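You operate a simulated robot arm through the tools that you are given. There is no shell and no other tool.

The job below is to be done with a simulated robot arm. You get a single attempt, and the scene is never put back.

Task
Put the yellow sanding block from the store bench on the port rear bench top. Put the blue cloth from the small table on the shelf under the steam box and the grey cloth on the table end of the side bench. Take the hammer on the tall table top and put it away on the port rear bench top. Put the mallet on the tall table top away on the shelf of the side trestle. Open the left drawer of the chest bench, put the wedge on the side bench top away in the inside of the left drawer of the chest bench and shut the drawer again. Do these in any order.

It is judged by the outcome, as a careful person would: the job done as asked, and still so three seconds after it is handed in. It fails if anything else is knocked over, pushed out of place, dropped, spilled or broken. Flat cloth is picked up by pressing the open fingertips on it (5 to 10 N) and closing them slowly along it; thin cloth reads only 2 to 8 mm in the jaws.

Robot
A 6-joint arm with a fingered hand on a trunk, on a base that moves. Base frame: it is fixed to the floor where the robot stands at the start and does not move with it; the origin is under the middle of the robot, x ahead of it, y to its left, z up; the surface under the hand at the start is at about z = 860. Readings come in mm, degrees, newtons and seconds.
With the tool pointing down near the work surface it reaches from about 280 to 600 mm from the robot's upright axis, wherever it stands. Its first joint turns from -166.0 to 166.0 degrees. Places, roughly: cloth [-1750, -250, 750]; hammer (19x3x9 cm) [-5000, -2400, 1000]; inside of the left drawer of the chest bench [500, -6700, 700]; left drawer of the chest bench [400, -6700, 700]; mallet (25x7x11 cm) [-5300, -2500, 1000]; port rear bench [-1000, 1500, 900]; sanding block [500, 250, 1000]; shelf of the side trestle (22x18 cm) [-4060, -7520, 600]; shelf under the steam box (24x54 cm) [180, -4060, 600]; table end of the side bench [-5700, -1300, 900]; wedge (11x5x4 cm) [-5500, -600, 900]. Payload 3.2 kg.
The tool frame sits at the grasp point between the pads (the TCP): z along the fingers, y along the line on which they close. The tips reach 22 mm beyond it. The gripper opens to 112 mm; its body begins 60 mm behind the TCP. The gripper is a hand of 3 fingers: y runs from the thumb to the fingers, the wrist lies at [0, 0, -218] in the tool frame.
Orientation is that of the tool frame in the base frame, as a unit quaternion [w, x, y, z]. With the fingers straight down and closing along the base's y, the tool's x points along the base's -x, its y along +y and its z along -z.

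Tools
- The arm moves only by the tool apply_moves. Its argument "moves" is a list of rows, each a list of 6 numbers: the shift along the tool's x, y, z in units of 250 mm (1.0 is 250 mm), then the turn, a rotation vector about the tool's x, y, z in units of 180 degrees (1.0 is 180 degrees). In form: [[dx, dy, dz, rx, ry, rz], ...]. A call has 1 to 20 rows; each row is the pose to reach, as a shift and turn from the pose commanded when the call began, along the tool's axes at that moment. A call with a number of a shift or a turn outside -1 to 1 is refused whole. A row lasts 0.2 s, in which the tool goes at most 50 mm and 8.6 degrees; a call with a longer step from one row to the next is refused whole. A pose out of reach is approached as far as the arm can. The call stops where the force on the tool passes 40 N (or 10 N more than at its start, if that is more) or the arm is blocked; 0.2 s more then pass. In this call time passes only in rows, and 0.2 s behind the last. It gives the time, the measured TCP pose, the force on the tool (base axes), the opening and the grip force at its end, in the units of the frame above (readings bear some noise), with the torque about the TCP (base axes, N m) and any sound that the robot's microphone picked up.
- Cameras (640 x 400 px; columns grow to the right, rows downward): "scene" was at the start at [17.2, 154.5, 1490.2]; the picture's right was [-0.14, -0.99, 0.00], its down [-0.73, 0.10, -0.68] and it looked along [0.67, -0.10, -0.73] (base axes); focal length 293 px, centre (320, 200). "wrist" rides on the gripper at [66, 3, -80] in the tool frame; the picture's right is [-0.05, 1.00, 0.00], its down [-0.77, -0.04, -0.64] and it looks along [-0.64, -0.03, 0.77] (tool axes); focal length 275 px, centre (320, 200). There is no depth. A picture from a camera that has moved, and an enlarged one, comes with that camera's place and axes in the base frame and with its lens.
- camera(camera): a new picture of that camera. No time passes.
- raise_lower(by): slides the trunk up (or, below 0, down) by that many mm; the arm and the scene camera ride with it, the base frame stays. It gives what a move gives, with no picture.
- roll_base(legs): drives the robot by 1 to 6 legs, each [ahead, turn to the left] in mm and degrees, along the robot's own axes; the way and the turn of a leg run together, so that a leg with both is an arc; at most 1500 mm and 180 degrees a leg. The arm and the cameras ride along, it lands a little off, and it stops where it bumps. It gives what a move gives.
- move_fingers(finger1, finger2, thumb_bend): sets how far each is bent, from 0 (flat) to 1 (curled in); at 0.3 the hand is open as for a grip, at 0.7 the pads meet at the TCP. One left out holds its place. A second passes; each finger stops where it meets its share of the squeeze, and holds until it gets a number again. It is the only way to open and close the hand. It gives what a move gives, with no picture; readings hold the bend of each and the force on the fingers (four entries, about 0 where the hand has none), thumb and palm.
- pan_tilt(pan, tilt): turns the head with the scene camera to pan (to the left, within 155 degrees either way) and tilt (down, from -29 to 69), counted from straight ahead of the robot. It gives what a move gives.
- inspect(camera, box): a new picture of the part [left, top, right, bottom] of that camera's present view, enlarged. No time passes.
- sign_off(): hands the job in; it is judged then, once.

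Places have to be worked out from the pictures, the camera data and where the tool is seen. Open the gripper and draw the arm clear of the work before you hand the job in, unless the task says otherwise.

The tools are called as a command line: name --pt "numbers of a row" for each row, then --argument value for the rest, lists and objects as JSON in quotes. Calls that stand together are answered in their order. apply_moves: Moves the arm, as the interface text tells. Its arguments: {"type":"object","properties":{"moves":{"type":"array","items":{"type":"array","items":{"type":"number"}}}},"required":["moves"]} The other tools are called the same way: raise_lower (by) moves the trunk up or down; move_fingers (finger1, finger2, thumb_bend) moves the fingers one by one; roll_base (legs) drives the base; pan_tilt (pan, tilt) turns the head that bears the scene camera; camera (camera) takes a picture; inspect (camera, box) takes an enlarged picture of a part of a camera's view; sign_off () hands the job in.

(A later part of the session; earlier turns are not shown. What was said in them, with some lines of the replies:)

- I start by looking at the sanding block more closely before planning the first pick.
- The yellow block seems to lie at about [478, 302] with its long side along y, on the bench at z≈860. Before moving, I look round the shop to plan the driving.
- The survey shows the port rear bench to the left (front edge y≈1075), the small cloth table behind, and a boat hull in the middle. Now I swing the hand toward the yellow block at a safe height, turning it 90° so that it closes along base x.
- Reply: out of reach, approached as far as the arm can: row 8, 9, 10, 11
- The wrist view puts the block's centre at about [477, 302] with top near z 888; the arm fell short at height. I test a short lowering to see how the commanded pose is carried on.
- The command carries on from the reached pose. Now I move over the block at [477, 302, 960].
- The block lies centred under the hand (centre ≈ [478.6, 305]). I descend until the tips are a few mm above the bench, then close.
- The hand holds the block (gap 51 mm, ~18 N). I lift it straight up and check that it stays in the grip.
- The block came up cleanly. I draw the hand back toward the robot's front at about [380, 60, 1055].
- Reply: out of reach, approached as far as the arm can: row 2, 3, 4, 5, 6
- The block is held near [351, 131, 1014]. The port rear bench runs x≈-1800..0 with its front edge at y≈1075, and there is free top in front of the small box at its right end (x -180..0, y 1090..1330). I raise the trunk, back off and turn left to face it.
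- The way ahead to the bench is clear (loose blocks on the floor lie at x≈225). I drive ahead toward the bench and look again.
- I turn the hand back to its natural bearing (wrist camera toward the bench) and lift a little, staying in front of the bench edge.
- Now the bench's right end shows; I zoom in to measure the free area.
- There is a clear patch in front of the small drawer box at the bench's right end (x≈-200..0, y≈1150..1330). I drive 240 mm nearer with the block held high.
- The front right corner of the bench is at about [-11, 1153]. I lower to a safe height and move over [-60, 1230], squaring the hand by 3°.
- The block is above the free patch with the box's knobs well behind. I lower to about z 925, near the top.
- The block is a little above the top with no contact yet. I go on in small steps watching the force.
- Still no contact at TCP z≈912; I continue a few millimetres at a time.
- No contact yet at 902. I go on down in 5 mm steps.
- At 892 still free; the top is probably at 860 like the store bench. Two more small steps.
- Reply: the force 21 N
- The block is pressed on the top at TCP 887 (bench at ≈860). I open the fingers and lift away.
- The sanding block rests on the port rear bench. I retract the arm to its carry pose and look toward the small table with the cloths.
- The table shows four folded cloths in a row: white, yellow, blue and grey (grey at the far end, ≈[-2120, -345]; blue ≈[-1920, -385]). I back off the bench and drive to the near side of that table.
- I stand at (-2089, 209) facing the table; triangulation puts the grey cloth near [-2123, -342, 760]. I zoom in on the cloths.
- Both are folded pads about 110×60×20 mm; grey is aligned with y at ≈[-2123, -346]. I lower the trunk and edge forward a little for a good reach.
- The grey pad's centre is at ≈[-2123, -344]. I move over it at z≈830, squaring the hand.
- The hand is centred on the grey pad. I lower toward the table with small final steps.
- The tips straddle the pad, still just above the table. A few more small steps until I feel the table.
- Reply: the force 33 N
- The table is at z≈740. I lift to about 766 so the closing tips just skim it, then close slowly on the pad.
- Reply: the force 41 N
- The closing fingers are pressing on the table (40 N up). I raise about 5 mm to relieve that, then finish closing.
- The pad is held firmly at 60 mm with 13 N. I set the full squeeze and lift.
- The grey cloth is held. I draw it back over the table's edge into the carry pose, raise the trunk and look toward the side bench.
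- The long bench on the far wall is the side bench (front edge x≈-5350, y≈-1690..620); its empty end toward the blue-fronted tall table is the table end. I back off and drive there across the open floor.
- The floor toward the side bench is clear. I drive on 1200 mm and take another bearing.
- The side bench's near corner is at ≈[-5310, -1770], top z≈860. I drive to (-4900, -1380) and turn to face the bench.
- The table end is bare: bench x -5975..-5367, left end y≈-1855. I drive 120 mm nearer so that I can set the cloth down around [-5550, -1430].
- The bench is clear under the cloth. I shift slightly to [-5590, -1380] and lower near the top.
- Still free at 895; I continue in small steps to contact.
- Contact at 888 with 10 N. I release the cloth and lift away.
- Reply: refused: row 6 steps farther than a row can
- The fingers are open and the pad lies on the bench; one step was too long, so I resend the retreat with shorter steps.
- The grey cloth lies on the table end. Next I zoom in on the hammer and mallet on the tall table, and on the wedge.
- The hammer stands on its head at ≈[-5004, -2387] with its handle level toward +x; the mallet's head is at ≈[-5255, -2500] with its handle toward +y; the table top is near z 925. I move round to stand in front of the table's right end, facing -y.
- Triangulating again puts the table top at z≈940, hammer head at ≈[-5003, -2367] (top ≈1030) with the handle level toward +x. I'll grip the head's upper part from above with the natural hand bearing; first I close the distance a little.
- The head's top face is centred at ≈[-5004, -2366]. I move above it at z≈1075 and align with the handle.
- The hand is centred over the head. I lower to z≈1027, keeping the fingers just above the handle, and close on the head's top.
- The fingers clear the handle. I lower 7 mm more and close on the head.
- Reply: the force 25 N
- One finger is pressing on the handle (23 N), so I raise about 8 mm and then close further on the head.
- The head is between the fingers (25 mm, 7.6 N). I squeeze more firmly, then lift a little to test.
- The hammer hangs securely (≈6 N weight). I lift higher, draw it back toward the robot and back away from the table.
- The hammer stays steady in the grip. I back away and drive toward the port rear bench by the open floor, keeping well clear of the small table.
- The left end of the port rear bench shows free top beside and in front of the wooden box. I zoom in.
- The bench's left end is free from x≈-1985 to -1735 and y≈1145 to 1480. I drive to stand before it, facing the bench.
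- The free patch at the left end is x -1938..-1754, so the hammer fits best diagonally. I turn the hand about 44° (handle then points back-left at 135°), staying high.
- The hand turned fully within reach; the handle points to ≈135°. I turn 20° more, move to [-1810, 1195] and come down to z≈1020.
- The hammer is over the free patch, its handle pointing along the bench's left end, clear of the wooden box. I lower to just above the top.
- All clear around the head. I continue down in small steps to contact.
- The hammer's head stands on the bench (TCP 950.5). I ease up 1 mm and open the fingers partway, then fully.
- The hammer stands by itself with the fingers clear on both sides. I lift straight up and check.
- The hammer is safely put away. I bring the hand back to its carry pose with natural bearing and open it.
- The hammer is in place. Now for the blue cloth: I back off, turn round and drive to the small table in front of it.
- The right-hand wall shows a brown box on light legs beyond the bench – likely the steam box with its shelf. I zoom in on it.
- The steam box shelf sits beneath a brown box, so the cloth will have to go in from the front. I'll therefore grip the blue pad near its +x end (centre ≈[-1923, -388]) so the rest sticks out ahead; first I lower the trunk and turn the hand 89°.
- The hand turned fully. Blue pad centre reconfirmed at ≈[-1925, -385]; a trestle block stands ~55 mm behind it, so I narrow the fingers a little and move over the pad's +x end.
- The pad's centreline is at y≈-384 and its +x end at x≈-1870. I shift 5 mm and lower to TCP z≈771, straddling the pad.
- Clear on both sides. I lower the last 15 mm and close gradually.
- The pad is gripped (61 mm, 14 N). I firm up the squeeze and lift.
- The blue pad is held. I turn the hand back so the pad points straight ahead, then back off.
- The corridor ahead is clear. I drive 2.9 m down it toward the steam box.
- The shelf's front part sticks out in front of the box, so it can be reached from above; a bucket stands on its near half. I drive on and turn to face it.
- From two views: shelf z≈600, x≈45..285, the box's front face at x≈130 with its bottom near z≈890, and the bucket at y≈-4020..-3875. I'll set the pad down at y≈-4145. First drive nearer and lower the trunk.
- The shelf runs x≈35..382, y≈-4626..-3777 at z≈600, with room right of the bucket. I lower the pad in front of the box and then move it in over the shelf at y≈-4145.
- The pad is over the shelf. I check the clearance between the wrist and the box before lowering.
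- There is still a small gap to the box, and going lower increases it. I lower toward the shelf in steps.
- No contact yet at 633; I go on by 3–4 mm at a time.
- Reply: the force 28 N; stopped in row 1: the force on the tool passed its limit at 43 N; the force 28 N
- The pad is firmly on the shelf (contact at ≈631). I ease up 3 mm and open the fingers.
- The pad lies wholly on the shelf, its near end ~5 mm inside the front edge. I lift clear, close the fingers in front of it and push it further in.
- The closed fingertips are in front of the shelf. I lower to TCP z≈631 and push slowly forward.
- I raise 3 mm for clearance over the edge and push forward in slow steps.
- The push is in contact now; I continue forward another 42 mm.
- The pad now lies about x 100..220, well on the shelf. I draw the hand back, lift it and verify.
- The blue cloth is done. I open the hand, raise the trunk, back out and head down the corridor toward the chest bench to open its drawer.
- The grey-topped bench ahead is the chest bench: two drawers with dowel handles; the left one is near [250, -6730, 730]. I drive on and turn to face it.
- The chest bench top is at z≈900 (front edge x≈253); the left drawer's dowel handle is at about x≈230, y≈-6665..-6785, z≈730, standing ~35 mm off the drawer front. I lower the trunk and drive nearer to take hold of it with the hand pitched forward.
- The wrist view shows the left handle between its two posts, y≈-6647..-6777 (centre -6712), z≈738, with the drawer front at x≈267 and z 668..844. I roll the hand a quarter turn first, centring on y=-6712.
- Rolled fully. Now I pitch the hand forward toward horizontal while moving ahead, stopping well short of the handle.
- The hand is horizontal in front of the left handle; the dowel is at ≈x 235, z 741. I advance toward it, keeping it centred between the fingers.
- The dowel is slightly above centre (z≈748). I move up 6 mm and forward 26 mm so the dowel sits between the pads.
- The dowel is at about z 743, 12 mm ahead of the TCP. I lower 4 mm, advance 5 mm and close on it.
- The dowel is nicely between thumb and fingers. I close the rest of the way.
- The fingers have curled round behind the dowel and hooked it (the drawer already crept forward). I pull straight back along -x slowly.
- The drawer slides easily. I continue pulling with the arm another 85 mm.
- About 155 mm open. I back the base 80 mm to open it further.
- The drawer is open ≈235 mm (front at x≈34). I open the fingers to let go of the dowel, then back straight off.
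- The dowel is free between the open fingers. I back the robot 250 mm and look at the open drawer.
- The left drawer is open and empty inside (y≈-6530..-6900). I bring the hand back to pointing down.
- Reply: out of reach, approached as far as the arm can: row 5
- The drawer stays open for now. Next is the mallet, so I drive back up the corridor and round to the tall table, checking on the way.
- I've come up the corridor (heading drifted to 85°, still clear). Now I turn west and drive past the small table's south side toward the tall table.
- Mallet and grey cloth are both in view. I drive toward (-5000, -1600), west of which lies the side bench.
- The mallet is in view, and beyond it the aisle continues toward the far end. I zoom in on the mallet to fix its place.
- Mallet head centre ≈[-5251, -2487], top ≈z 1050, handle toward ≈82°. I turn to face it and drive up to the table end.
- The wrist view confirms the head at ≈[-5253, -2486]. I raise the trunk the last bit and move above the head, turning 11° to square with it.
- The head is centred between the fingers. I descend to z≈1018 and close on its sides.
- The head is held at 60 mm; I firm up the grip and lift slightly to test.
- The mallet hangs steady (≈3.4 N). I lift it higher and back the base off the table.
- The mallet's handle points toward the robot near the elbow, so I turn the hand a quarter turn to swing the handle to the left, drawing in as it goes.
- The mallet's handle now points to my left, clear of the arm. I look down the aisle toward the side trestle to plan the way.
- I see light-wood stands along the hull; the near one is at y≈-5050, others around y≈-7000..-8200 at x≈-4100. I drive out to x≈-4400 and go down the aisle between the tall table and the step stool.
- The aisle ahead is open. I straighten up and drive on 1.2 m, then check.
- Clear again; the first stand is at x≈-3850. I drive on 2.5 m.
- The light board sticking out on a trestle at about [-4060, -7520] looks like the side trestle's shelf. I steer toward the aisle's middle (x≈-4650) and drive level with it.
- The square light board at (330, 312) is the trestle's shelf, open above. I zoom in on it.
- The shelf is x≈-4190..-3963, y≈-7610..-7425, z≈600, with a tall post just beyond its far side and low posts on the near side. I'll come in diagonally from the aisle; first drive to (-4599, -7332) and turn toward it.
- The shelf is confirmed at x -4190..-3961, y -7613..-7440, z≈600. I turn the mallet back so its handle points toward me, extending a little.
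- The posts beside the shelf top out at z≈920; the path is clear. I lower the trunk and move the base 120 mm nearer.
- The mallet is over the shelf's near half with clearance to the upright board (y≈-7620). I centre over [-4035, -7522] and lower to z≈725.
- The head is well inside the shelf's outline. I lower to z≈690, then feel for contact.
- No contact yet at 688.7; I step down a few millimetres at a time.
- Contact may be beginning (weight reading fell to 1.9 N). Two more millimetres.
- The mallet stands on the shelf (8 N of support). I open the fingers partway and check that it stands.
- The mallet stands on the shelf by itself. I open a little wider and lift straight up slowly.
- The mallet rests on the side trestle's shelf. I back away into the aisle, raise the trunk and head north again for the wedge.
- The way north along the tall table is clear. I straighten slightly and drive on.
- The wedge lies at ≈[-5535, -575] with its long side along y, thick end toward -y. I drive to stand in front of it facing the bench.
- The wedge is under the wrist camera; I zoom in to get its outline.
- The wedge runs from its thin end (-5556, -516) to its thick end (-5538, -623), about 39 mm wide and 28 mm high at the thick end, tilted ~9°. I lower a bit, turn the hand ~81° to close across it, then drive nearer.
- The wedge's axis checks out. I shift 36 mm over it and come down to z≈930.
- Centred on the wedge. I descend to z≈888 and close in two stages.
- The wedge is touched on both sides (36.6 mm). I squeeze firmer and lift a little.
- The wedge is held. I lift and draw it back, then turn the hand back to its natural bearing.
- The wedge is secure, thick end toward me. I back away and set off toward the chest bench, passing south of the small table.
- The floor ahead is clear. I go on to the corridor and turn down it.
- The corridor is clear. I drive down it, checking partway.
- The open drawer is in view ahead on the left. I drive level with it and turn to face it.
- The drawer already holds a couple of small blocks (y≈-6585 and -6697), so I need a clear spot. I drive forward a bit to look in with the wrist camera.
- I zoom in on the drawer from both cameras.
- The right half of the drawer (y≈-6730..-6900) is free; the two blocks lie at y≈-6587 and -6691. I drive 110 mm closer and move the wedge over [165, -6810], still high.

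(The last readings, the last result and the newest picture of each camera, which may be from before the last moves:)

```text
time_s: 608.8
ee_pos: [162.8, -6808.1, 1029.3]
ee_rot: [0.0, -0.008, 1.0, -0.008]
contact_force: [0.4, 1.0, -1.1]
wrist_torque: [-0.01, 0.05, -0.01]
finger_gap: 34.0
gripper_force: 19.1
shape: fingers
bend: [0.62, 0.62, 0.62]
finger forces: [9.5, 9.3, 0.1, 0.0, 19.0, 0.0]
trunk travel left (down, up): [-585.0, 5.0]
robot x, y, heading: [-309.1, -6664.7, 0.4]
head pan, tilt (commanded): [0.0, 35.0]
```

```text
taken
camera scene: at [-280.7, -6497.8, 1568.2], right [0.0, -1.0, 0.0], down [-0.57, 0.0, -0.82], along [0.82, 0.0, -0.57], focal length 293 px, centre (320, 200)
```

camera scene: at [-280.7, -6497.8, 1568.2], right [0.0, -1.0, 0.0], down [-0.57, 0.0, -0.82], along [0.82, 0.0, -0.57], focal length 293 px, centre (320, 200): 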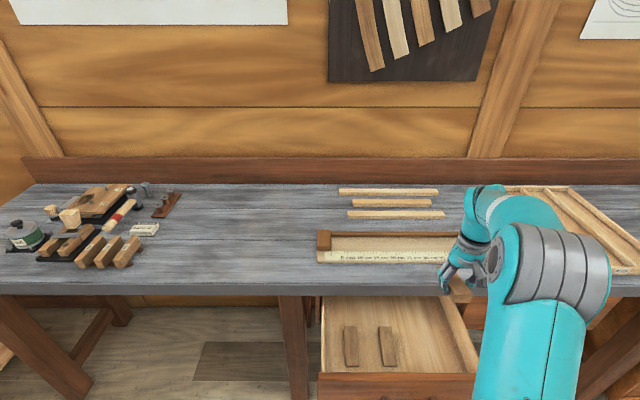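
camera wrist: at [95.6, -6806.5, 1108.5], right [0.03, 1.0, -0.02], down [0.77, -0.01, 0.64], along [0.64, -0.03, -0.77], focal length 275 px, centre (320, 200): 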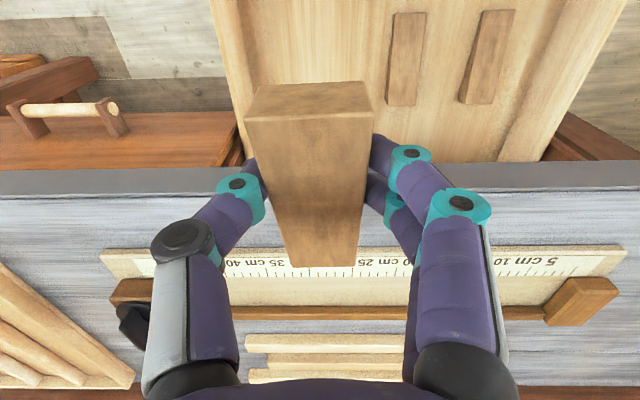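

The free part of the drawer is y≈-6895..-6722, and the hand is centred over it. I lower the trunk 200 mm and check.

raise_lower --by -200

camera --camera "wrist"

camera --camera "scene"

```text
time_s: 611.0
ee_pos: [162.1, -6808.2, 829.4]
ee_rot: [0.0, -0.007, 1.0, -0.007]
contact_force: [0.7, -0.3, -0.2]
wrist_torque: [-0.01, -0.03, 0.01]
finger_gap: 34.4
gripper_force: 18.5
shape: fingers
bend: [0.62, 0.62, 0.62]
finger forces: [9.5, 9.3, 0.0, 0.0, 18.9, 0.0]
trunk travel left (down, up): [-385.0, 205.0]
robot x, y, heading: [-310.7, -6665.0, 0.5]
head pan, tilt (commanded): [0.0, 35.0]
```

```text
taken
camera wrist: at [95.1, -6805.4, 908.8], right [0.03, 1.0, -0.02], down [0.77, -0.01, 0.64], along [0.64, -0.03, -0.77], focal length 275 px, centre (320, 200)
```

wrist: 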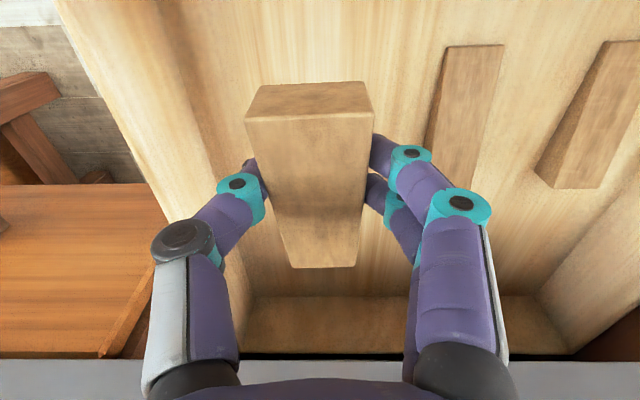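

```text
taken
camera scene: at [-281.2, -6497.2, 1368.2], right [0.01, -1.0, 0.0], down [-0.57, 0.0, -0.82], along [0.82, 0.0, -0.57], focal length 293 px, centre (320, 200)
```

scene: 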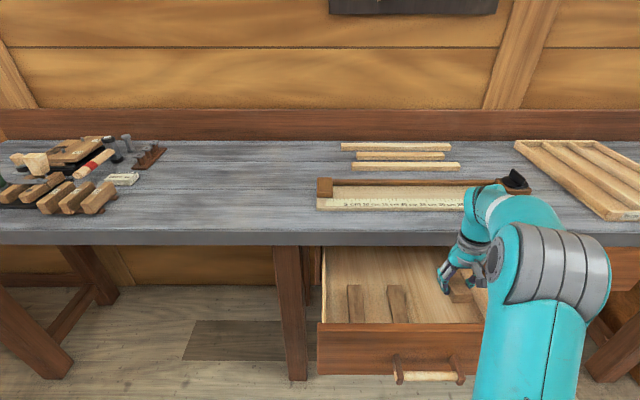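

Room on both sides. I lower the wedge toward the drawer floor, then feel for contact.

apply_moves --pt "0 0 0.12 0 0 0" --pt "0 0 0.24 0 0 0" --pt "0 0 0.34 0 0 0"

camera --camera "wrist"

apply_moves --pt "0 0 0.015 0 0 0" --pt "0 0 0.03 0 0 0"

```text
time_s: 611.8
ee_pos: [163.0, -6809.9, 743.4]
ee_rot: [0.0, -0.007, 1.0, -0.007]
contact_force: [0.5, -0.2, -1.3]
wrist_torque: [-0.01, -0.01, -0.01]
finger_gap: 34.2
gripper_force: 18.5
shape: fingers
bend: [0.62, 0.62, 0.62]
finger forces: [9.5, 9.4, 0.1, 0.1, 18.8, 0.1]
trunk travel left (down, up): [-385.0, 205.0]
robot x, y, heading: [-308.9, -6661.5, 0.1]
head pan, tilt (commanded): [0.0, 35.0]
```

```text
taken
camera wrist: at [96.5, -6806.5, 823.4], right [0.03, 1.0, -0.02], down [0.77, -0.01, 0.64], along [0.64, -0.03, -0.77], focal length 275 px, centre (320, 200)
```

wrist: 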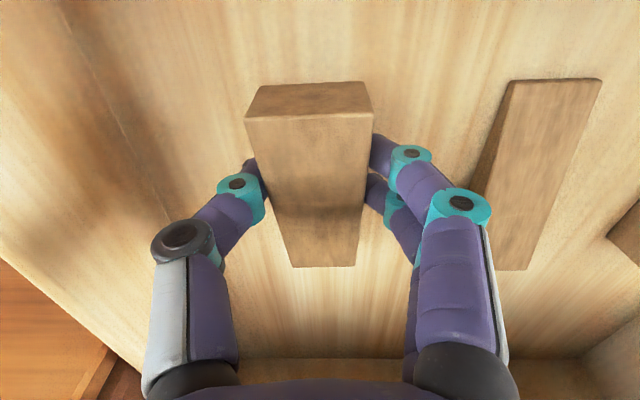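

```text
time_s: 612.4
ee_pos: [162.8, -6809.2, 735.3]
ee_rot: [0.0, -0.008, 1.0, -0.008]
contact_force: [-0.8, -0.3, -0.1]
wrist_torque: [-0.01, -0.01, 0.01]
finger_gap: 33.8
gripper_force: 18.8
shape: fingers
bend: [0.62, 0.62, 0.62]
finger forces: [9.5, 9.3, 0.0, 0.0, 18.8, 0.0]
trunk travel left (down, up): [-385.0, 205.0]
robot x, y, heading: [-309.7, -6663.9, 0.3]
head pan, tilt (commanded): [0.0, 35.0]
```

No contact yet at 735; I continue in small steps.

apply_moves --pt "0 0 0.012 0 0 0" --pt "0 0 0.024 0 0 0"

apply_moves --pt "0 0 0.01 0 0 0" --pt "0 0 0.018 0 0 0"

```text
time_s: 613.0
ee_pos: [161.5, -6809.0, 729.9]
ee_rot: [0.0, -0.008, 1.0, -0.008]
contact_force: [-0.1, -0.4, 0.1]
wrist_torque: [0.01, -0.01, 0.03]
finger_gap: 34.3
gripper_force: 18.6
shape: fingers
bend: [0.62, 0.62, 0.62]
finger forces: [9.5, 9.4, 0.0, 0.0, 18.8, 0.0]
trunk travel left (down, up): [-385.0, 205.0]
robot x, y, heading: [-306.8, -6660.9, 0.2]
head pan, tilt (commanded): [0.0, 35.0]
```

```text
time_s: 613.6
ee_pos: [162.7, -6808.7, 725.4]
ee_rot: [0.0, -0.007, 1.0, -0.008]
contact_force: [0.0, -0.1, -0.7]
wrist_torque: [-0.02, 0.01, 0.02]
finger_gap: 34.1
gripper_force: 19.0
shape: fingers
bend: [0.62, 0.62, 0.62]
finger forces: [9.6, 9.3, 0.0, 0.0, 18.8, 0.0]
trunk travel left (down, up): [-385.0, 205.0]
robot x, y, heading: [-309.2, -6659.3, 0.3]
head pan, tilt (commanded): [0.0, 35.0]
```

Still free at 725; a few more steps.

apply_moves --pt "0 0 0.01 0 0 0" --pt "0 0 0.018 0 0 0"

apply_moves --pt "0 0 0.008 0 0 0" --pt "0 0 0.014 0 0 0"

```text
time_s: 614.2
ee_pos: [160.1, -6808.7, 721.0]
ee_rot: [0.001, -0.008, 1.0, -0.008]
contact_force: [-0.3, -0.1, -0.9]
wrist_torque: [-0.02, -0.01, 0.01]
finger_gap: 34.3
gripper_force: 18.6
shape: fingers
bend: [0.62, 0.62, 0.62]
finger forces: [9.6, 9.2, 0.1, 0.0, 18.8, 0.0]
trunk travel left (down, up): [-385.0, 205.0]
robot x, y, heading: [-305.5, -6661.7, 0.3]
head pan, tilt (commanded): [0.0, 35.0]
```

```text
time_s: 614.8
ee_pos: [161.7, -6809.2, 719.0]
ee_rot: [0.0, -0.008, 1.0, -0.007]
contact_force: [-0.5, -1.3, -0.3]
wrist_torque: [-0.03, -0.03, 0.01]
finger_gap: 34.2
gripper_force: 19.0
shape: fingers
bend: [0.62, 0.62, 0.62]
finger forces: [9.5, 9.4, 0.0, 0.0, 18.8, 0.0]
trunk travel left (down, up): [-385.0, 205.0]
robot x, y, heading: [-310.0, -6661.0, 0.3]
head pan, tilt (commanded): [0.0, 35.0]
```

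Still no contact at 719; onward 4 mm at a time.

apply_moves --pt "0 0 0.008 0 0 0" --pt "0 0 0.016 0 0 0"

apply_moves --pt "0 0 0.008 0 0 0" --pt "0 0 0.014 0 0 0"

camera --camera "wrist"

```text
time_s: 615.4
ee_pos: [161.5, -6808.6, 714.7]
ee_rot: [0.0, -0.008, 1.0, -0.007]
contact_force: [-0.2, -0.6, 0.9]
wrist_torque: [-0.02, -0.03, 0.01]
finger_gap: 34.2
gripper_force: 19.1
shape: fingers
bend: [0.62, 0.62, 0.62]
finger forces: [9.4, 9.5, 0.1, 0.0, 18.9, 0.0]
trunk travel left (down, up): [-385.0, 205.0]
robot x, y, heading: [-310.9, -6662.9, 0.2]
head pan, tilt (commanded): [0.0, 35.0]
```

```text
time_s: 616.0
ee_pos: [160.9, -6809.4, 712.9]
ee_rot: [0.001, -0.008, 1.0, -0.008]
contact_force: [0.7, 2.4, 10.4]
wrist_torque: [0.06, -0.04, 0.04]
finger_gap: 34.1
gripper_force: 20.8
shape: fingers
bend: [0.62, 0.63, 0.63]
finger forces: [10.6, 11.0, 0.1, 0.1, 19.3, 0.0]
trunk travel left (down, up): [-385.0, 205.0]
robot x, y, heading: [-304.6, -6660.5, 0.4]
head pan, tilt (commanded): [0.0, 35.0]
```

```text
taken
camera wrist: at [94.1, -6807.1, 792.2], right [0.03, 1.0, -0.02], down [0.77, -0.01, 0.64], along [0.64, -0.03, -0.77], focal length 275 px, centre (320, 200)
```

wrist: 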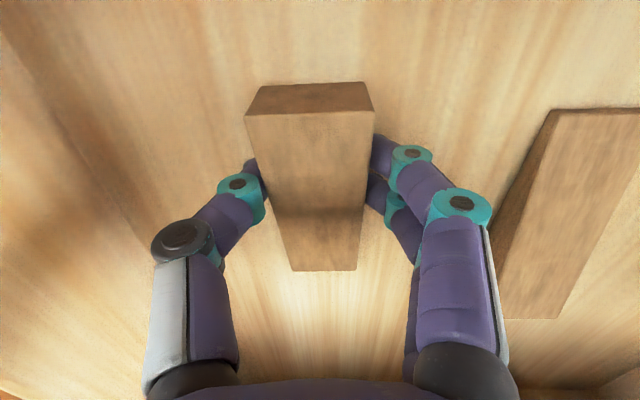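

The wedge is on the drawer floor (10 N at 713). I open the fingers partway and lift straight out.

move_fingers --finger1 0.48 --finger2 0.48 --thumb_bend 0.48

camera --camera "wrist"

apply_moves --pt "0 0 -0.06 0 0 0" --pt "0 0 -0.16 0 0 0" --pt "0 0 -0.3 0 0 0" --pt "0 0 -0.46 0 0 0" --pt "0 0 -0.62 0 0 0"

camera --camera "wrist"

```text
time_s: 617.0
ee_pos: [159.7, -6811.0, 712.2]
ee_rot: [0.002, -0.007, 1.0, -0.008]
contact_force: [0.5, -6.5, 23.4]
wrist_torque: [0.48, -0.04, -0.01]
finger_gap: 50.7
gripper_force: 11.6
shape: fingers
bend: [0.57, 0.56, 0.48]
finger forces: [11.3, 11.8, 0.0, 0.0, 0.1, 0.0]
trunk travel left (down, up): [-385.0, 205.0]
robot x, y, heading: [-306.2, -6661.2, 0.6]
head pan, tilt (commanded): [0.0, 35.0]
```

```text
taken
camera wrist: at [93.5, -6807.8, 792.4], right [0.03, 1.0, -0.02], down [0.77, -0.01, 0.64], along [0.64, -0.03, -0.77], focal length 275 px, centre (320, 200)
```

wrist: 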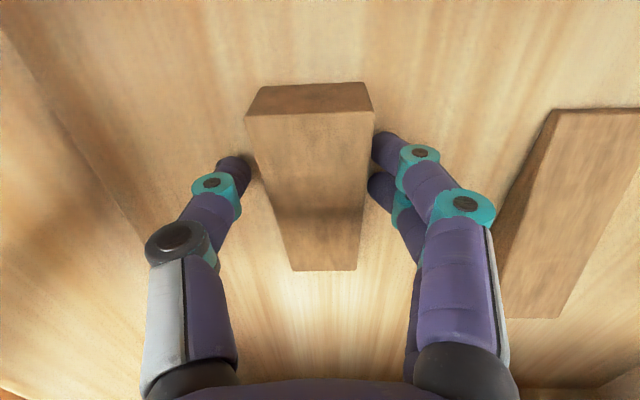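

```text
time_s: 618.2
ee_pos: [162.5, -6807.0, 862.6]
ee_rot: [0.001, -0.007, 1.0, -0.008]
contact_force: [-0.3, -0.7, 0.6]
wrist_torque: [0.02, -0.03, 0.0]
finger_gap: 60.2
gripper_force: 0.1
shape: fingers
bend: [0.48, 0.48, 0.48]
finger forces: [0.0, 0.0, 0.0, 0.1, 0.1, 0.0]
trunk travel left (down, up): [-385.0, 205.0]
robot x, y, heading: [-307.6, -6663.2, 0.2]
head pan, tilt (commanded): [0.0, 35.0]
```

```text
taken
camera wrist: at [95.8, -6804.8, 943.5], right [0.03, 1.0, -0.02], down [0.77, -0.01, 0.64], along [0.64, -0.03, -0.77], focal length 275 px, centre (320, 200)
```

wrist: 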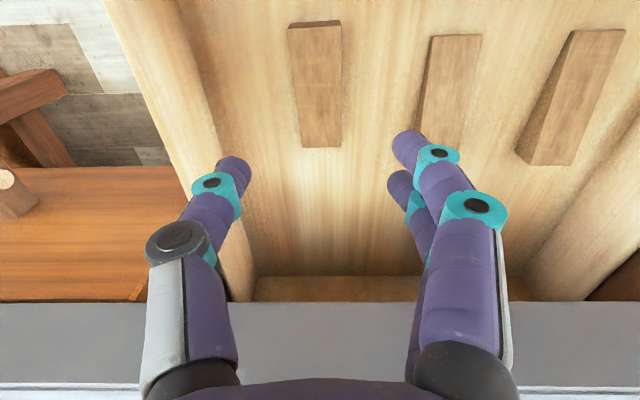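

The wedge lies in the drawer beside the others. Now I raise the hand clear of the drawer front, back away, and get ready to push the drawer shut.

apply_moves --pt "0 0 -0.15 0 0 0" --pt "0 0 -0.3 0 0 0" --pt "0.05 0.05 -0.42 0 0 0"

camera --camera "scene"

roll_base --legs '[[-330, 0]]'

move_fingers --finger1 0.7 --finger2 0.7 --thumb_bend 0.7

raise_lower --by -120

camera --camera "scene"

```text
time_s: 619.0
ee_pos: [147.5, -6792.9, 968.5]
ee_rot: [0.0, -0.008, 1.0, -0.009]
contact_force: [-0.7, -0.3, 0.4]
wrist_torque: [-0.01, 0.01, 0.0]
finger_gap: 60.3
gripper_force: 0.0
shape: fingers
bend: [0.48, 0.48, 0.48]
finger forces: [0.1, 0.0, 0.0, 0.1, 0.1, 0.1]
trunk travel left (down, up): [-385.0, 205.0]
robot x, y, heading: [-309.4, -6660.5, 0.1]
head pan, tilt (commanded): [0.0, 35.0]
```

```text
taken
camera scene: at [-281.3, -6497.2, 1368.1], right [0.01, -1.0, 0.0], down [-0.57, 0.0, -0.82], along [0.82, 0.0, -0.57], focal length 293 px, centre (320, 200)
```

scene: 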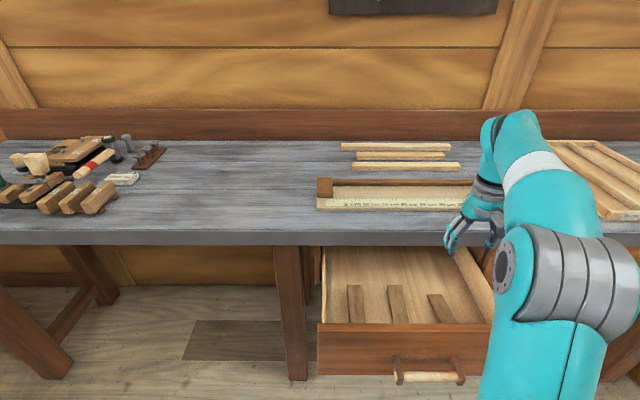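

```text
time_s: 621.2
ee_pos: [-189.0, -6796.4, 967.6]
ee_rot: [0.0, -0.005, 1.0, -0.008]
contact_force: [0.1, 0.0, 0.5]
wrist_torque: [-0.01, -0.02, -0.01]
finger_gap: 60.2
gripper_force: 0.2
shape: fingers
bend: [0.48, 0.48, 0.48]
finger forces: [0.1, 0.0, 0.0, 0.0, 0.0, 0.0]
trunk travel left (down, up): [-385.0, 205.0]
robot x, y, heading: [-639.6, -6665.4, -0.2]
head pan, tilt (commanded): [0.0, 35.0]
```

```text
time_s: 622.2
ee_pos: [-189.3, -6795.3, 967.6]
ee_rot: [0.0, -0.005, 1.0, -0.008]
contact_force: [0.0, 0.4, 0.9]
wrist_torque: [0.01, -0.03, 0.03]
finger_gap: 2.6
gripper_force: 0.0
shape: fingers
bend: [0.7, 0.7, 0.7]
finger forces: [0.0, 0.1, 0.1, 0.0, 0.0, 0.0]
trunk travel left (down, up): [-385.0, 205.0]
robot x, y, heading: [-641.1, -6664.2, 0.1]
head pan, tilt (commanded): [0.0, 35.0]
```

```text
time_s: 623.7
ee_pos: [-189.5, -6795.1, 847.0]
ee_rot: [0.0, -0.006, 1.0, -0.008]
contact_force: [0.4, 0.3, -0.8]
wrist_torque: [0.02, -0.06, 0.01]
finger_gap: 2.7
gripper_force: 0.0
shape: fingers
bend: [0.7, 0.7, 0.7]
finger forces: [0.0, 0.0, 0.0, 0.1, 0.1, 0.1]
trunk travel left (down, up): [-265.0, 325.0]
robot x, y, heading: [-639.8, -6667.6, 0.2]
head pan, tilt (commanded): [0.0, 35.0]
```

```text
taken
camera scene: at [-616.0, -6498.2, 1248.1], right [0.0, -1.0, 0.0], down [-0.57, 0.0, -0.82], along [0.82, 0.0, -0.57], focal length 293 px, centre (320, 200)
```

scene: 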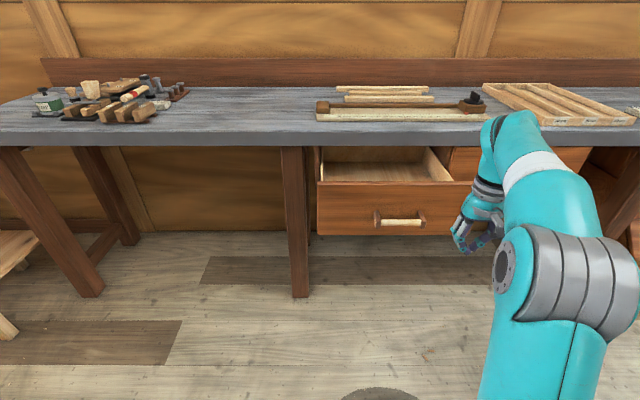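

Three wedges lie in the drawer; mine is the right-hand one. Now I roll the hand a quarter turn with fingers closed, centring it at y=-6713.

apply_moves --pt "0.019 0.03 0 0 0 0.0455" --pt "0.037 0.06 0 0 0 0.091" --pt "0.056 0.09 0 0 0 0.1365" --pt "0.074 0.119 0 0 0 0.182" --pt "0.093 0.149 0 0 0 0.2275" --pt "0.111 0.179 0 0 0 0.273" --pt "0.13 0.209 0 0 0 0.3185" --pt "0.148 0.239 0 0 0 0.364" --pt "0.167 0.268 0 0 0 0.4095" --pt "0.185 0.298 0 0 0 0.455" --pt "0.204 0.328 0 0 0 0.5"

apply_moves --pt "0 0.065 0.017 -0.043 0 0" --pt "0 0.131 0.034 -0.086 0 0" --pt "0 0.196 0.051 -0.129 0 0" --pt "0 0.262 0.068 -0.172 0 0" --pt "0 0.327 0.085 -0.215 0 0" --pt "0 0.393 0.103 -0.258 0 0" --pt "0 0.458 0.12 -0.301 0 0" --pt "0 0.524 0.137 -0.344 0 0" --pt "0 0.589 0.154 -0.387 0 0" --pt "0 0.655 0.171 -0.43 0 0" --pt "0 0.72 0.188 -0.472 0 0"

camera --camera "scene"

camera --camera "wrist"

```text
time_s: 626.1
ee_pos: [-243.0, -6715.4, 846.7]
ee_rot: [0.005, 0.704, 0.71, -0.005]
contact_force: [0.6, -1.1, -0.4]
wrist_torque: [-0.02, -0.04, -0.01]
finger_gap: 2.7
gripper_force: 0.1
shape: fingers
bend: [0.7, 0.7, 0.7]
finger forces: [0.0, 0.1, 0.1, 0.1, 0.0, 0.0]
trunk travel left (down, up): [-265.0, 325.0]
robot x, y, heading: [-644.3, -6661.8, -0.1]
head pan, tilt (commanded): [0.0, 35.0]
```

```text
time_s: 628.5
ee_pos: [-40.9, -6755.0, 860.7]
ee_rot: [0.46, 0.519, 0.536, 0.482]
contact_force: [0.4, 0.0, 0.4]
wrist_torque: [0.02, 0.02, 0.01]
finger_gap: 2.6
gripper_force: 0.0
shape: fingers
bend: [0.7, 0.7, 0.7]
finger forces: [0.0, 0.0, 0.0, 0.0, 0.0, 0.1]
out of reach, approached as far as the arm can: row 7, 8, 9, 10, 11
trunk travel left (down, up): [-265.0, 325.0]
robot x, y, heading: [-640.5, -6661.7, -0.2]
head pan, tilt (commanded): [0.0, 35.0]
```

```text
taken
camera scene: at [-616.1, -6498.2, 1248.1], right [0.0, -1.0, 0.0], down [-0.57, 0.0, -0.82], along [0.82, 0.0, -0.57], focal length 293 px, centre (320, 200)
```

scene: 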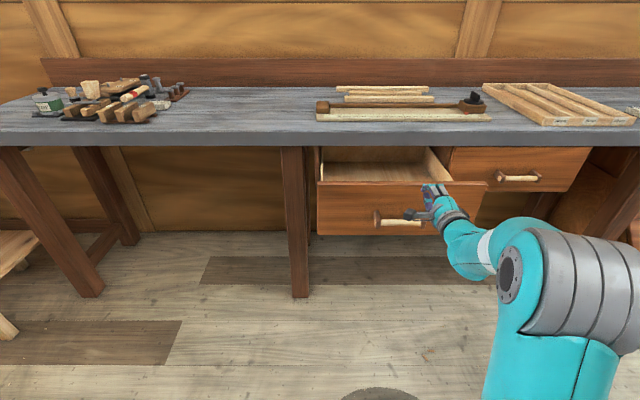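

```text
taken
camera wrist: at [-123.3, -6693.0, 872.8], right [0.12, -0.05, 0.99], down [-0.61, -0.79, 0.03], along [0.79, -0.61, -0.12], focal length 275 px, centre (320, 200)
```

wrist: 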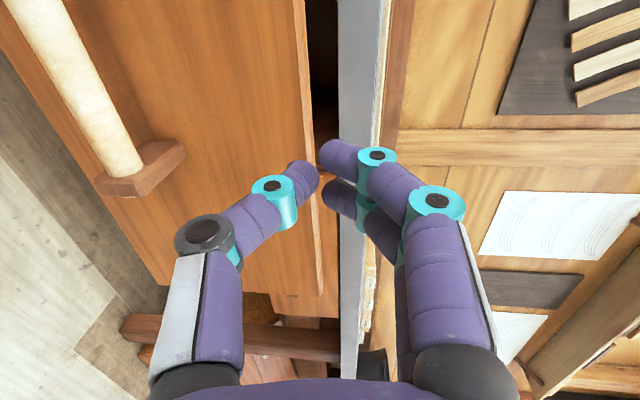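

The arm came up short (it sits at [-41, -6755, 861], just above the drawer front). I ask for the intended place [-60, -6713, 800] from here in small steps.

apply_moves --pt "0.04 -0.02 -0.06 0 0 0" --pt "0.1 -0.08 -0.06 0 0 0" --pt "0.169 -0.17 -0.04 0 0 0" --pt "0.169 -0.25 -0.026 0 0 0"

camera --camera "scene"

```text
time_s: 629.5
ee_pos: [-31.4, -6759.8, 854.5]
ee_rot: [0.461, 0.519, 0.535, 0.481]
contact_force: [-0.2, -0.2, 0.1]
wrist_torque: [-0.03, 0.0, -0.02]
finger_gap: 2.7
gripper_force: 0.0
shape: fingers
bend: [0.7, 0.7, 0.7]
finger forces: [0.0, 0.1, 0.0, 0.0, 0.1, 0.0]
out of reach, approached as far as the arm can: row 1, 2, 3, 4
trunk travel left (down, up): [-265.0, 325.0]
robot x, y, heading: [-640.4, -6667.0, -0.0]
head pan, tilt (commanded): [0.0, 35.0]
```

```text
taken
camera scene: at [-615.9, -6498.1, 1248.1], right [0.0, -1.0, 0.0], down [-0.57, 0.0, -0.82], along [0.82, 0.0, -0.57], focal length 293 px, centre (320, 200)
```

scene: 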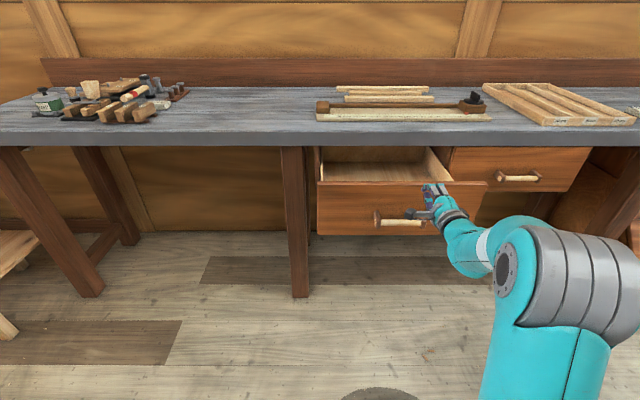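

It seems the arm is too close in for this pose. I back the base 80 mm and reach for [-60, -6713, 780] from farther away.

roll_base --legs '[[-80, 0]]'

apply_moves --pt "0.045 -0.068 0.061 0 0 0" --pt "0.091 -0.136 0.122 0 0 0" --pt "0.136 -0.204 0.183 0 0 0" --pt "0.182 -0.272 0.244 0 0 0"

camera --camera "scene"

```text
time_s: 630.5
ee_pos: [-111.8, -6760.2, 853.4]
ee_rot: [0.46, 0.52, 0.536, 0.48]
contact_force: [-0.1, -0.1, 0.3]
wrist_torque: [-0.02, 0.04, 0.0]
finger_gap: 2.3
gripper_force: 0.2
shape: fingers
bend: [0.7, 0.7, 0.7]
finger forces: [0.1, 0.0, 0.1, 0.0, 0.1, 0.0]
trunk travel left (down, up): [-265.0, 325.0]
robot x, y, heading: [-723.8, -6665.6, 0.3]
head pan, tilt (commanded): [0.0, 35.0]
```

```text
time_s: 631.5
ee_pos: [-37.5, -6740.9, 806.7]
ee_rot: [0.446, 0.521, 0.542, 0.485]
contact_force: [-0.5, 0.7, 0.0]
wrist_torque: [0.01, 0.02, 0.01]
finger_gap: 2.6
gripper_force: 0.0
shape: fingers
bend: [0.7, 0.7, 0.7]
finger forces: [0.0, 0.1, 0.0, 0.0, 0.0, 0.0]
out of reach, approached as far as the arm can: row 1, 2, 3, 4
trunk travel left (down, up): [-265.0, 325.0]
robot x, y, heading: [-725.3, -6666.8, 0.1]
head pan, tilt (commanded): [0.0, 35.0]
```

```text
taken
camera scene: at [-697.1, -6498.3, 1248.1], right [0.0, -1.0, 0.0], down [-0.57, 0.0, -0.82], along [0.82, 0.0, -0.57], focal length 293 px, centre (320, 200)
```

scene: 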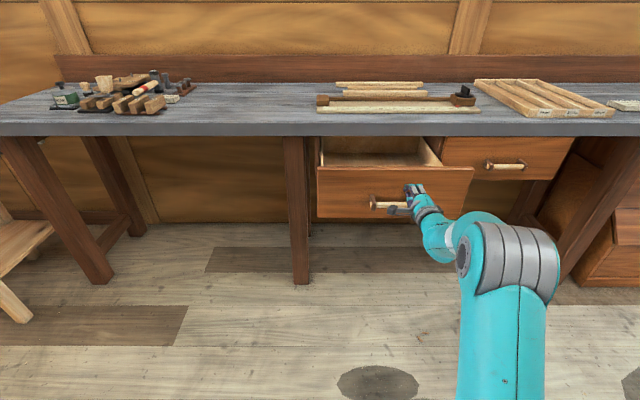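

The closed hand is now at [-37, -6741, 807], just in front of the drawer face and above its handle – good for pushing. I drive forward to push the drawer in.

roll_base --legs '[[150, 0]]'

camera --camera "scene"

camera --camera "wrist"

```text
time_s: 632.9
ee_pos: [114.0, -6740.7, 807.6]
ee_rot: [0.447, 0.521, 0.542, 0.484]
contact_force: [0.0, -0.1, -0.3]
wrist_torque: [0.02, 0.0, 0.02]
finger_gap: 2.2
gripper_force: 0.1
shape: fingers
bend: [0.7, 0.7, 0.7]
finger forces: [0.0, 0.0, 0.0, 0.0, 0.0, 0.0]
trunk travel left (down, up): [-265.0, 325.0]
robot x, y, heading: [-572.1, -6663.1, 0.2]
head pan, tilt (commanded): [0.0, 35.0]
```

```text
taken
camera scene: at [-545.9, -6498.1, 1248.1], right [0.0, -1.0, 0.0], down [-0.57, 0.0, -0.82], along [0.82, 0.0, -0.57], focal length 293 px, centre (320, 200)
```

scene: 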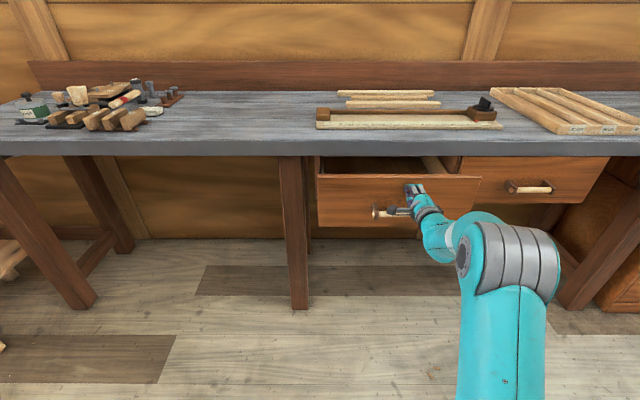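

```text
taken
camera wrist: at [30.3, -6680.3, 822.0], right [0.14, -0.06, 0.99], down [-0.59, -0.81, 0.03], along [0.8, -0.59, -0.14], focal length 275 px, centre (320, 200)
```

wrist: 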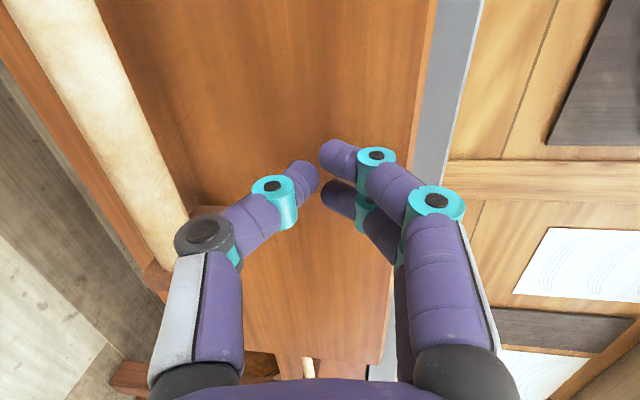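

The drawer is going in smoothly (about half shut). I continue 105 mm.

roll_base --legs '[[105, 0]]'

camera --camera "scene"

camera --camera "wrist"

```text
time_s: 634.1
ee_pos: [215.4, -6740.8, 806.9]
ee_rot: [0.446, 0.521, 0.543, 0.485]
contact_force: [1.4, 0.1, -0.1]
wrist_torque: [-0.02, 0.0, -0.01]
finger_gap: 2.4
gripper_force: 0.0
shape: fingers
bend: [0.7, 0.7, 0.7]
finger forces: [0.0, 0.0, 0.0, 0.0, 0.0, 0.0]
trunk travel left (down, up): [-265.0, 325.0]
robot x, y, heading: [-470.3, -6662.1, 0.2]
head pan, tilt (commanded): [0.0, 35.0]
```

```text
taken
camera scene: at [-443.9, -6497.9, 1248.1], right [0.0, -1.0, 0.0], down [-0.57, 0.0, -0.82], along [0.82, 0.0, -0.57], focal length 293 px, centre (320, 200)
```

scene: 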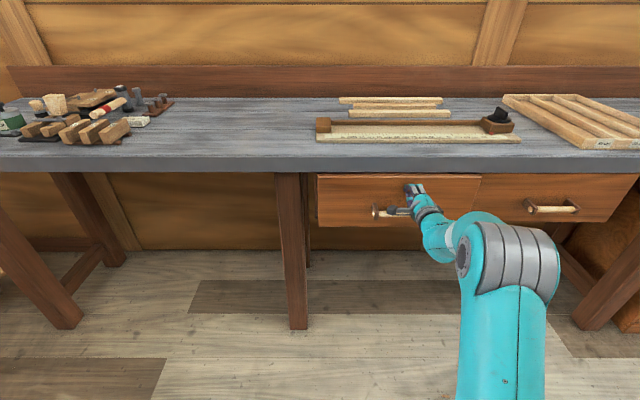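

```text
taken
camera wrist: at [132.3, -6679.9, 822.0], right [0.14, -0.06, 0.99], down [-0.59, -0.81, 0.03], along [0.8, -0.59, -0.15], focal length 275 px, centre (320, 200)
```

wrist: 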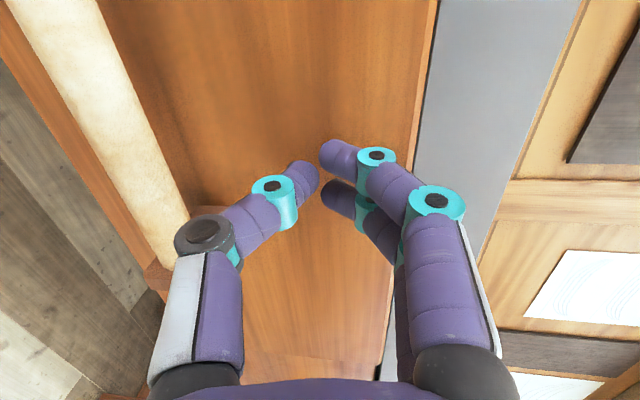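

The left drawer stands only ~25–30 mm proud now. I push the rest with the arm, gently, so the force limit protects it.

apply_moves --pt "-0.002 0.004 0.03 0 0 0" --pt "-0.004 0.008 0.06 0 0 0" --pt "-0.005 0.012 0.09 0 0 0" --pt "-0.007 0.016 0.115 0 0 0"

camera --camera "scene"

inspect --camera "scene" --box '[290, 140, 640, 260]'

```text
time_s: 635.1
ee_pos: [244.7, -6740.1, 808.3]
ee_rot: [0.446, 0.521, 0.542, 0.485]
contact_force: [-9.0, 0.9, 2.4]
wrist_torque: [-0.05, -0.04, 0.01]
finger_gap: 1.4
gripper_force: 4.7
shape: fingers
bend: [0.71, 0.72, 0.7]
finger forces: [3.0, 5.9, 0.0, 0.0, 0.0, 0.0]
trunk travel left (down, up): [-265.0, 325.0]
robot x, y, heading: [-472.0, -6664.1, 0.2]
head pan, tilt (commanded): [0.0, 35.0]
```

```text
taken
camera scene: at [-445.2, -6497.7, 1248.2], right [0.0, -1.0, 0.0], down [-0.57, 0.0, -0.82], along [0.82, 0.0, -0.57], focal length 293 px, centre (320, 200)
```

scene: 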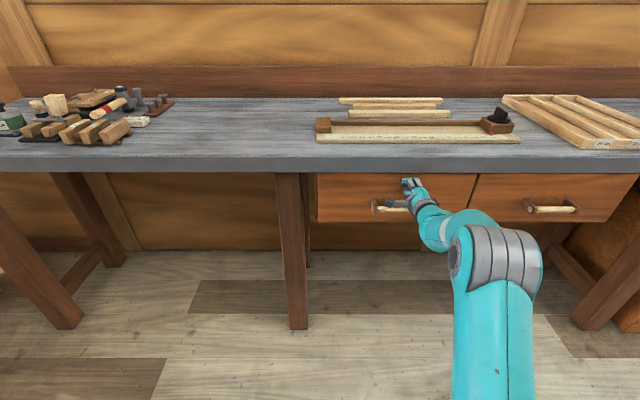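

```text
1.83 times, centred on (465, 200) of scene
camera zoom: at [-445.2, -6497.7, 1248.2], right [0.0, -1.0, 0.0], down [-0.57, 0.0, -0.82], along [0.82, 0.0, -0.57], focal length 535 px, centre (55, 200)
```

zoom: 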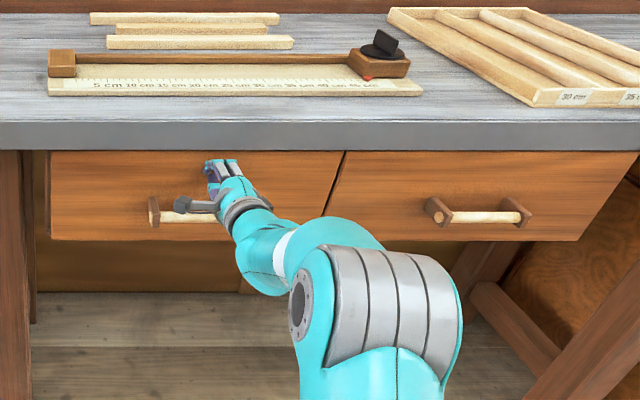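

The drawer seems flush with its neighbour and pushes back with 9 N. I press 3 mm more to make sure it's fully home.

apply_moves --pt "0 0.001 0.008 0 0 0" --pt "0 0.002 0.014 0 0 0"

inspect --camera "scene" --box '[380, 150, 540, 250]'

```text
time_s: 635.7
ee_pos: [245.2, -6740.8, 809.5]
ee_rot: [0.447, 0.52, 0.542, 0.485]
contact_force: [-29.1, 3.6, 2.0]
wrist_torque: [-0.01, 0.11, -0.03]
finger_gap: 1.3
gripper_force: 14.6
shape: fingers
bend: [0.71, 0.72, 0.7]
finger forces: [6.0, 8.7, 0.0, 0.1, 14.3, 0.0]
trunk travel left (down, up): [-265.0, 325.0]
robot x, y, heading: [-472.4, -6666.1, 0.1]
head pan, tilt (commanded): [0.0, 35.0]
```

```text
4.00 times, centred on (460, 200) of scene
camera zoom: at [-447.9, -6497.4, 1248.1], right [0.0, -1.0, 0.0], down [-0.57, 0.0, -0.82], along [0.82, 0.0, -0.57], focal length 1171 px, centre (-240, 200)
```

zoom: 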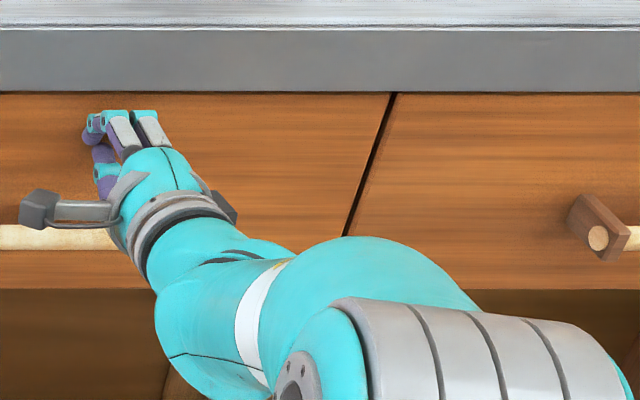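

It's hard against its stop (29 N, no movement) and flush: the drawer is shut. I draw straight back and check it stays closed.

apply_moves --pt "0.002 -0.005 -0.04 0 0 0" --pt "0.004 -0.012 -0.1 0 0 0"

roll_base --legs '[[-330, 0]]'

camera --camera "scene"

inspect --camera "scene" --box '[280, 100, 600, 300]'

```text
time_s: 636.3
ee_pos: [223.7, -6741.5, 806.8]
ee_rot: [0.447, 0.521, 0.543, 0.484]
contact_force: [0.2, 0.0, -0.8]
wrist_torque: [-0.02, -0.02, 0.03]
finger_gap: 1.9
gripper_force: 0.1
shape: fingers
bend: [0.7, 0.7, 0.7]
finger forces: [0.0, 0.0, 0.0, 0.0, 0.0, 0.0]
trunk travel left (down, up): [-265.0, 325.0]
robot x, y, heading: [-470.3, -6662.6, 0.0]
head pan, tilt (commanded): [0.0, 35.0]
```

```text
time_s: 638.5
ee_pos: [-106.5, -6738.7, 806.1]
ee_rot: [0.445, 0.52, 0.544, 0.486]
contact_force: [0.6, 0.6, -0.4]
wrist_torque: [-0.05, -0.04, 0.03]
finger_gap: 2.1
gripper_force: 0.0
shape: fingers
bend: [0.7, 0.7, 0.7]
finger forces: [0.0, 0.0, 0.1, 0.0, 0.0, 0.0]
trunk travel left (down, up): [-265.0, 325.0]
robot x, y, heading: [-798.9, -6663.1, 0.5]
head pan, tilt (commanded): [0.0, 35.0]
```

```text
taken
camera scene: at [-775.8, -6499.4, 1248.1], right [0.01, -1.0, 0.0], down [-0.57, 0.0, -0.82], along [0.82, 0.01, -0.57], focal length 293 px, centre (320, 200)
```

scene: 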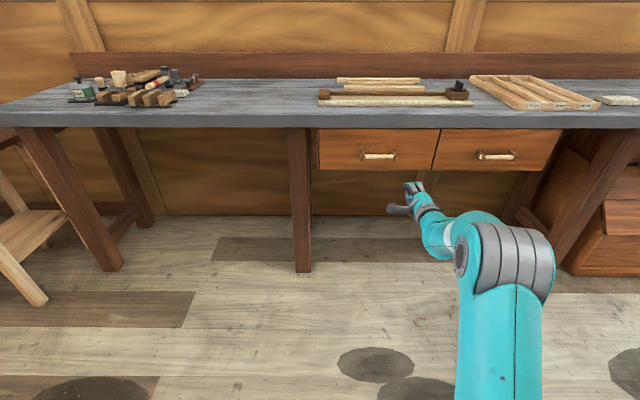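

```text
2.00 times, centred on (440, 200) of scene
camera zoom: at [-775.8, -6499.4, 1248.1], right [0.01, -1.0, 0.0], down [-0.57, 0.0, -0.82], along [0.82, 0.01, -0.57], focal length 586 px, centre (80, 200)
```

zoom: 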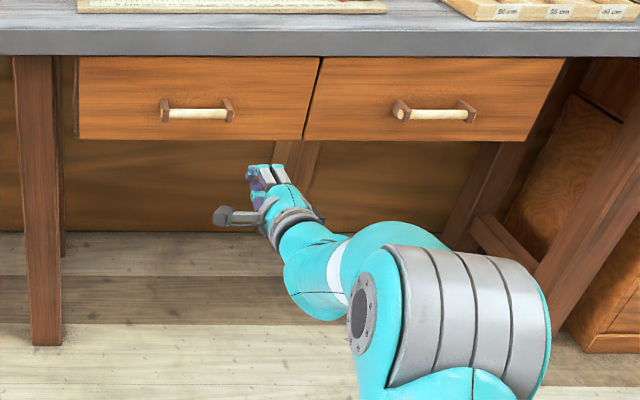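

The drawer is shut and flush. I open the hand, and check the blue cloth on the steam-box shelf from here.

move_fingers --finger1 0.3 --finger2 0.3 --thumb_bend 0.3

raise_lower --by 250

pan_tilt --pan 69 --tilt 15

camera --camera "scene"

inspect --camera "scene" --box '[240, 130, 400, 230]'

```text
time_s: 639.5
ee_pos: [-107.4, -6737.4, 807.2]
ee_rot: [0.446, 0.519, 0.544, 0.485]
contact_force: [0.1, 0.5, 0.7]
wrist_torque: [0.01, 0.02, 0.01]
finger_gap: 111.0
gripper_force: 0.1
shape: fingers
bend: [0.3, 0.3, 0.3]
finger forces: [0.0, 0.1, 0.0, 0.1, 0.1, 0.0]
trunk travel left (down, up): [-265.0, 325.0]
robot x, y, heading: [-803.7, -6668.4, 0.1]
head pan, tilt (commanded): [0.0, 35.0]
```

```text
time_s: 642.0
ee_pos: [-105.9, -6738.3, 1056.8]
ee_rot: [0.445, 0.519, 0.544, 0.487]
contact_force: [0.1, -0.4, 0.5]
wrist_torque: [-0.01, 0.02, 0.01]
finger_gap: 111.3
gripper_force: 0.0
shape: fingers
bend: [0.3, 0.3, 0.3]
finger forces: [0.1, 0.1, 0.1, 0.0, 0.0, 0.1]
trunk travel left (down, up): [-515.0, 75.0]
robot x, y, heading: [-801.6, -6665.2, 0.4]
head pan, tilt (commanded): [0.0, 35.0]
```

```text
time_s: 643.4
ee_pos: [-107.3, -6738.0, 1057.6]
ee_rot: [0.445, 0.519, 0.545, 0.486]
contact_force: [1.0, 0.0, -0.5]
wrist_torque: [-0.03, 0.01, -0.03]
finger_gap: 110.9
gripper_force: 0.1
shape: fingers
bend: [0.3, 0.3, 0.3]
finger forces: [0.1, 0.0, 0.0, 0.0, 0.0, 0.0]
trunk travel left (down, up): [-515.0, 75.0]
robot x, y, heading: [-801.7, -6664.8, 0.3]
head pan, tilt (commanded): [69.0, 15.0]
```

```text
taken
camera scene: at [-831.1, -6412.7, 1530.1], right [0.94, -0.35, 0.0], down [-0.09, -0.24, -0.97], along [0.34, 0.9, -0.26], focal length 293 px, centre (320, 200)
```

scene: 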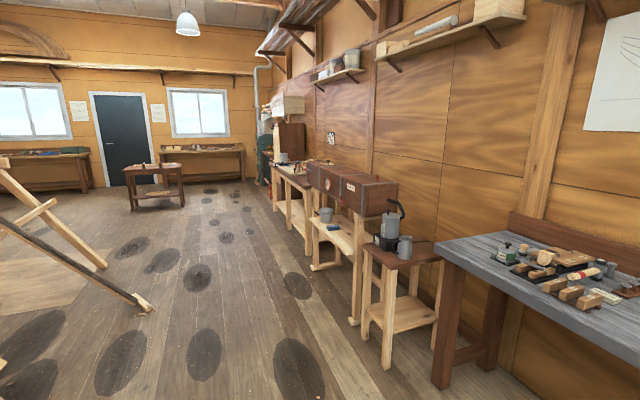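

```text
4.00 times, centred on (320, 180) of scene
camera zoom: at [-831.1, -6412.7, 1530.1], right [0.94, -0.35, 0.0], down [-0.09, -0.24, -0.97], along [0.34, 0.9, -0.26], focal length 1171 px, centre (320, 280)
```

zoom: 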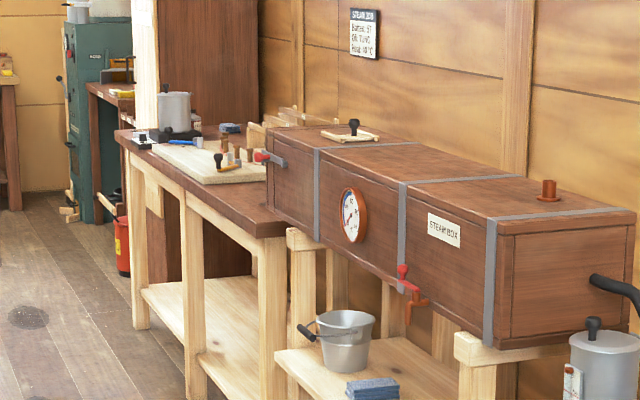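

The blue cloth rests on the shelf beside the bucket, the drawer is shut with the wedge inside, and the other items were seen standing where they were put. The hand is open and clear, so I hand the job in.

sign_off

```text
The job is handed in.
```

All six parts of the job are done and handed in. I saw each item resting where I put it before I moved on.

- **Yellow sanding block:** it lies on the port rear bench top, at the right end in front of the small drawer box.
- **Grey cloth:** it lies on the side bench, near the end beside the tall table.
- **Hammer:** it stands on its head at the left end of the port rear bench top, the way it stood on the tall table.
- **Blue cloth:** it lies on the shelf under the steam box, beside the bucket. I looked again just before handing in and it was still there.
- **Mallet:** it stands on its head on the side trestle shelf. The end of the handle overhangs the shelf edge on the aisle side by a few centimetres, because the mallet is longer than the shelf.
- **Wedge:** it is in the left drawer of the chest bench, next to two similar wooden blocks that were already in there. The drawer is shut and flush with its neighbour.

I noticed nothing else moved or knocked over. At hand-in the gripper was open and the arm clear of the benches.
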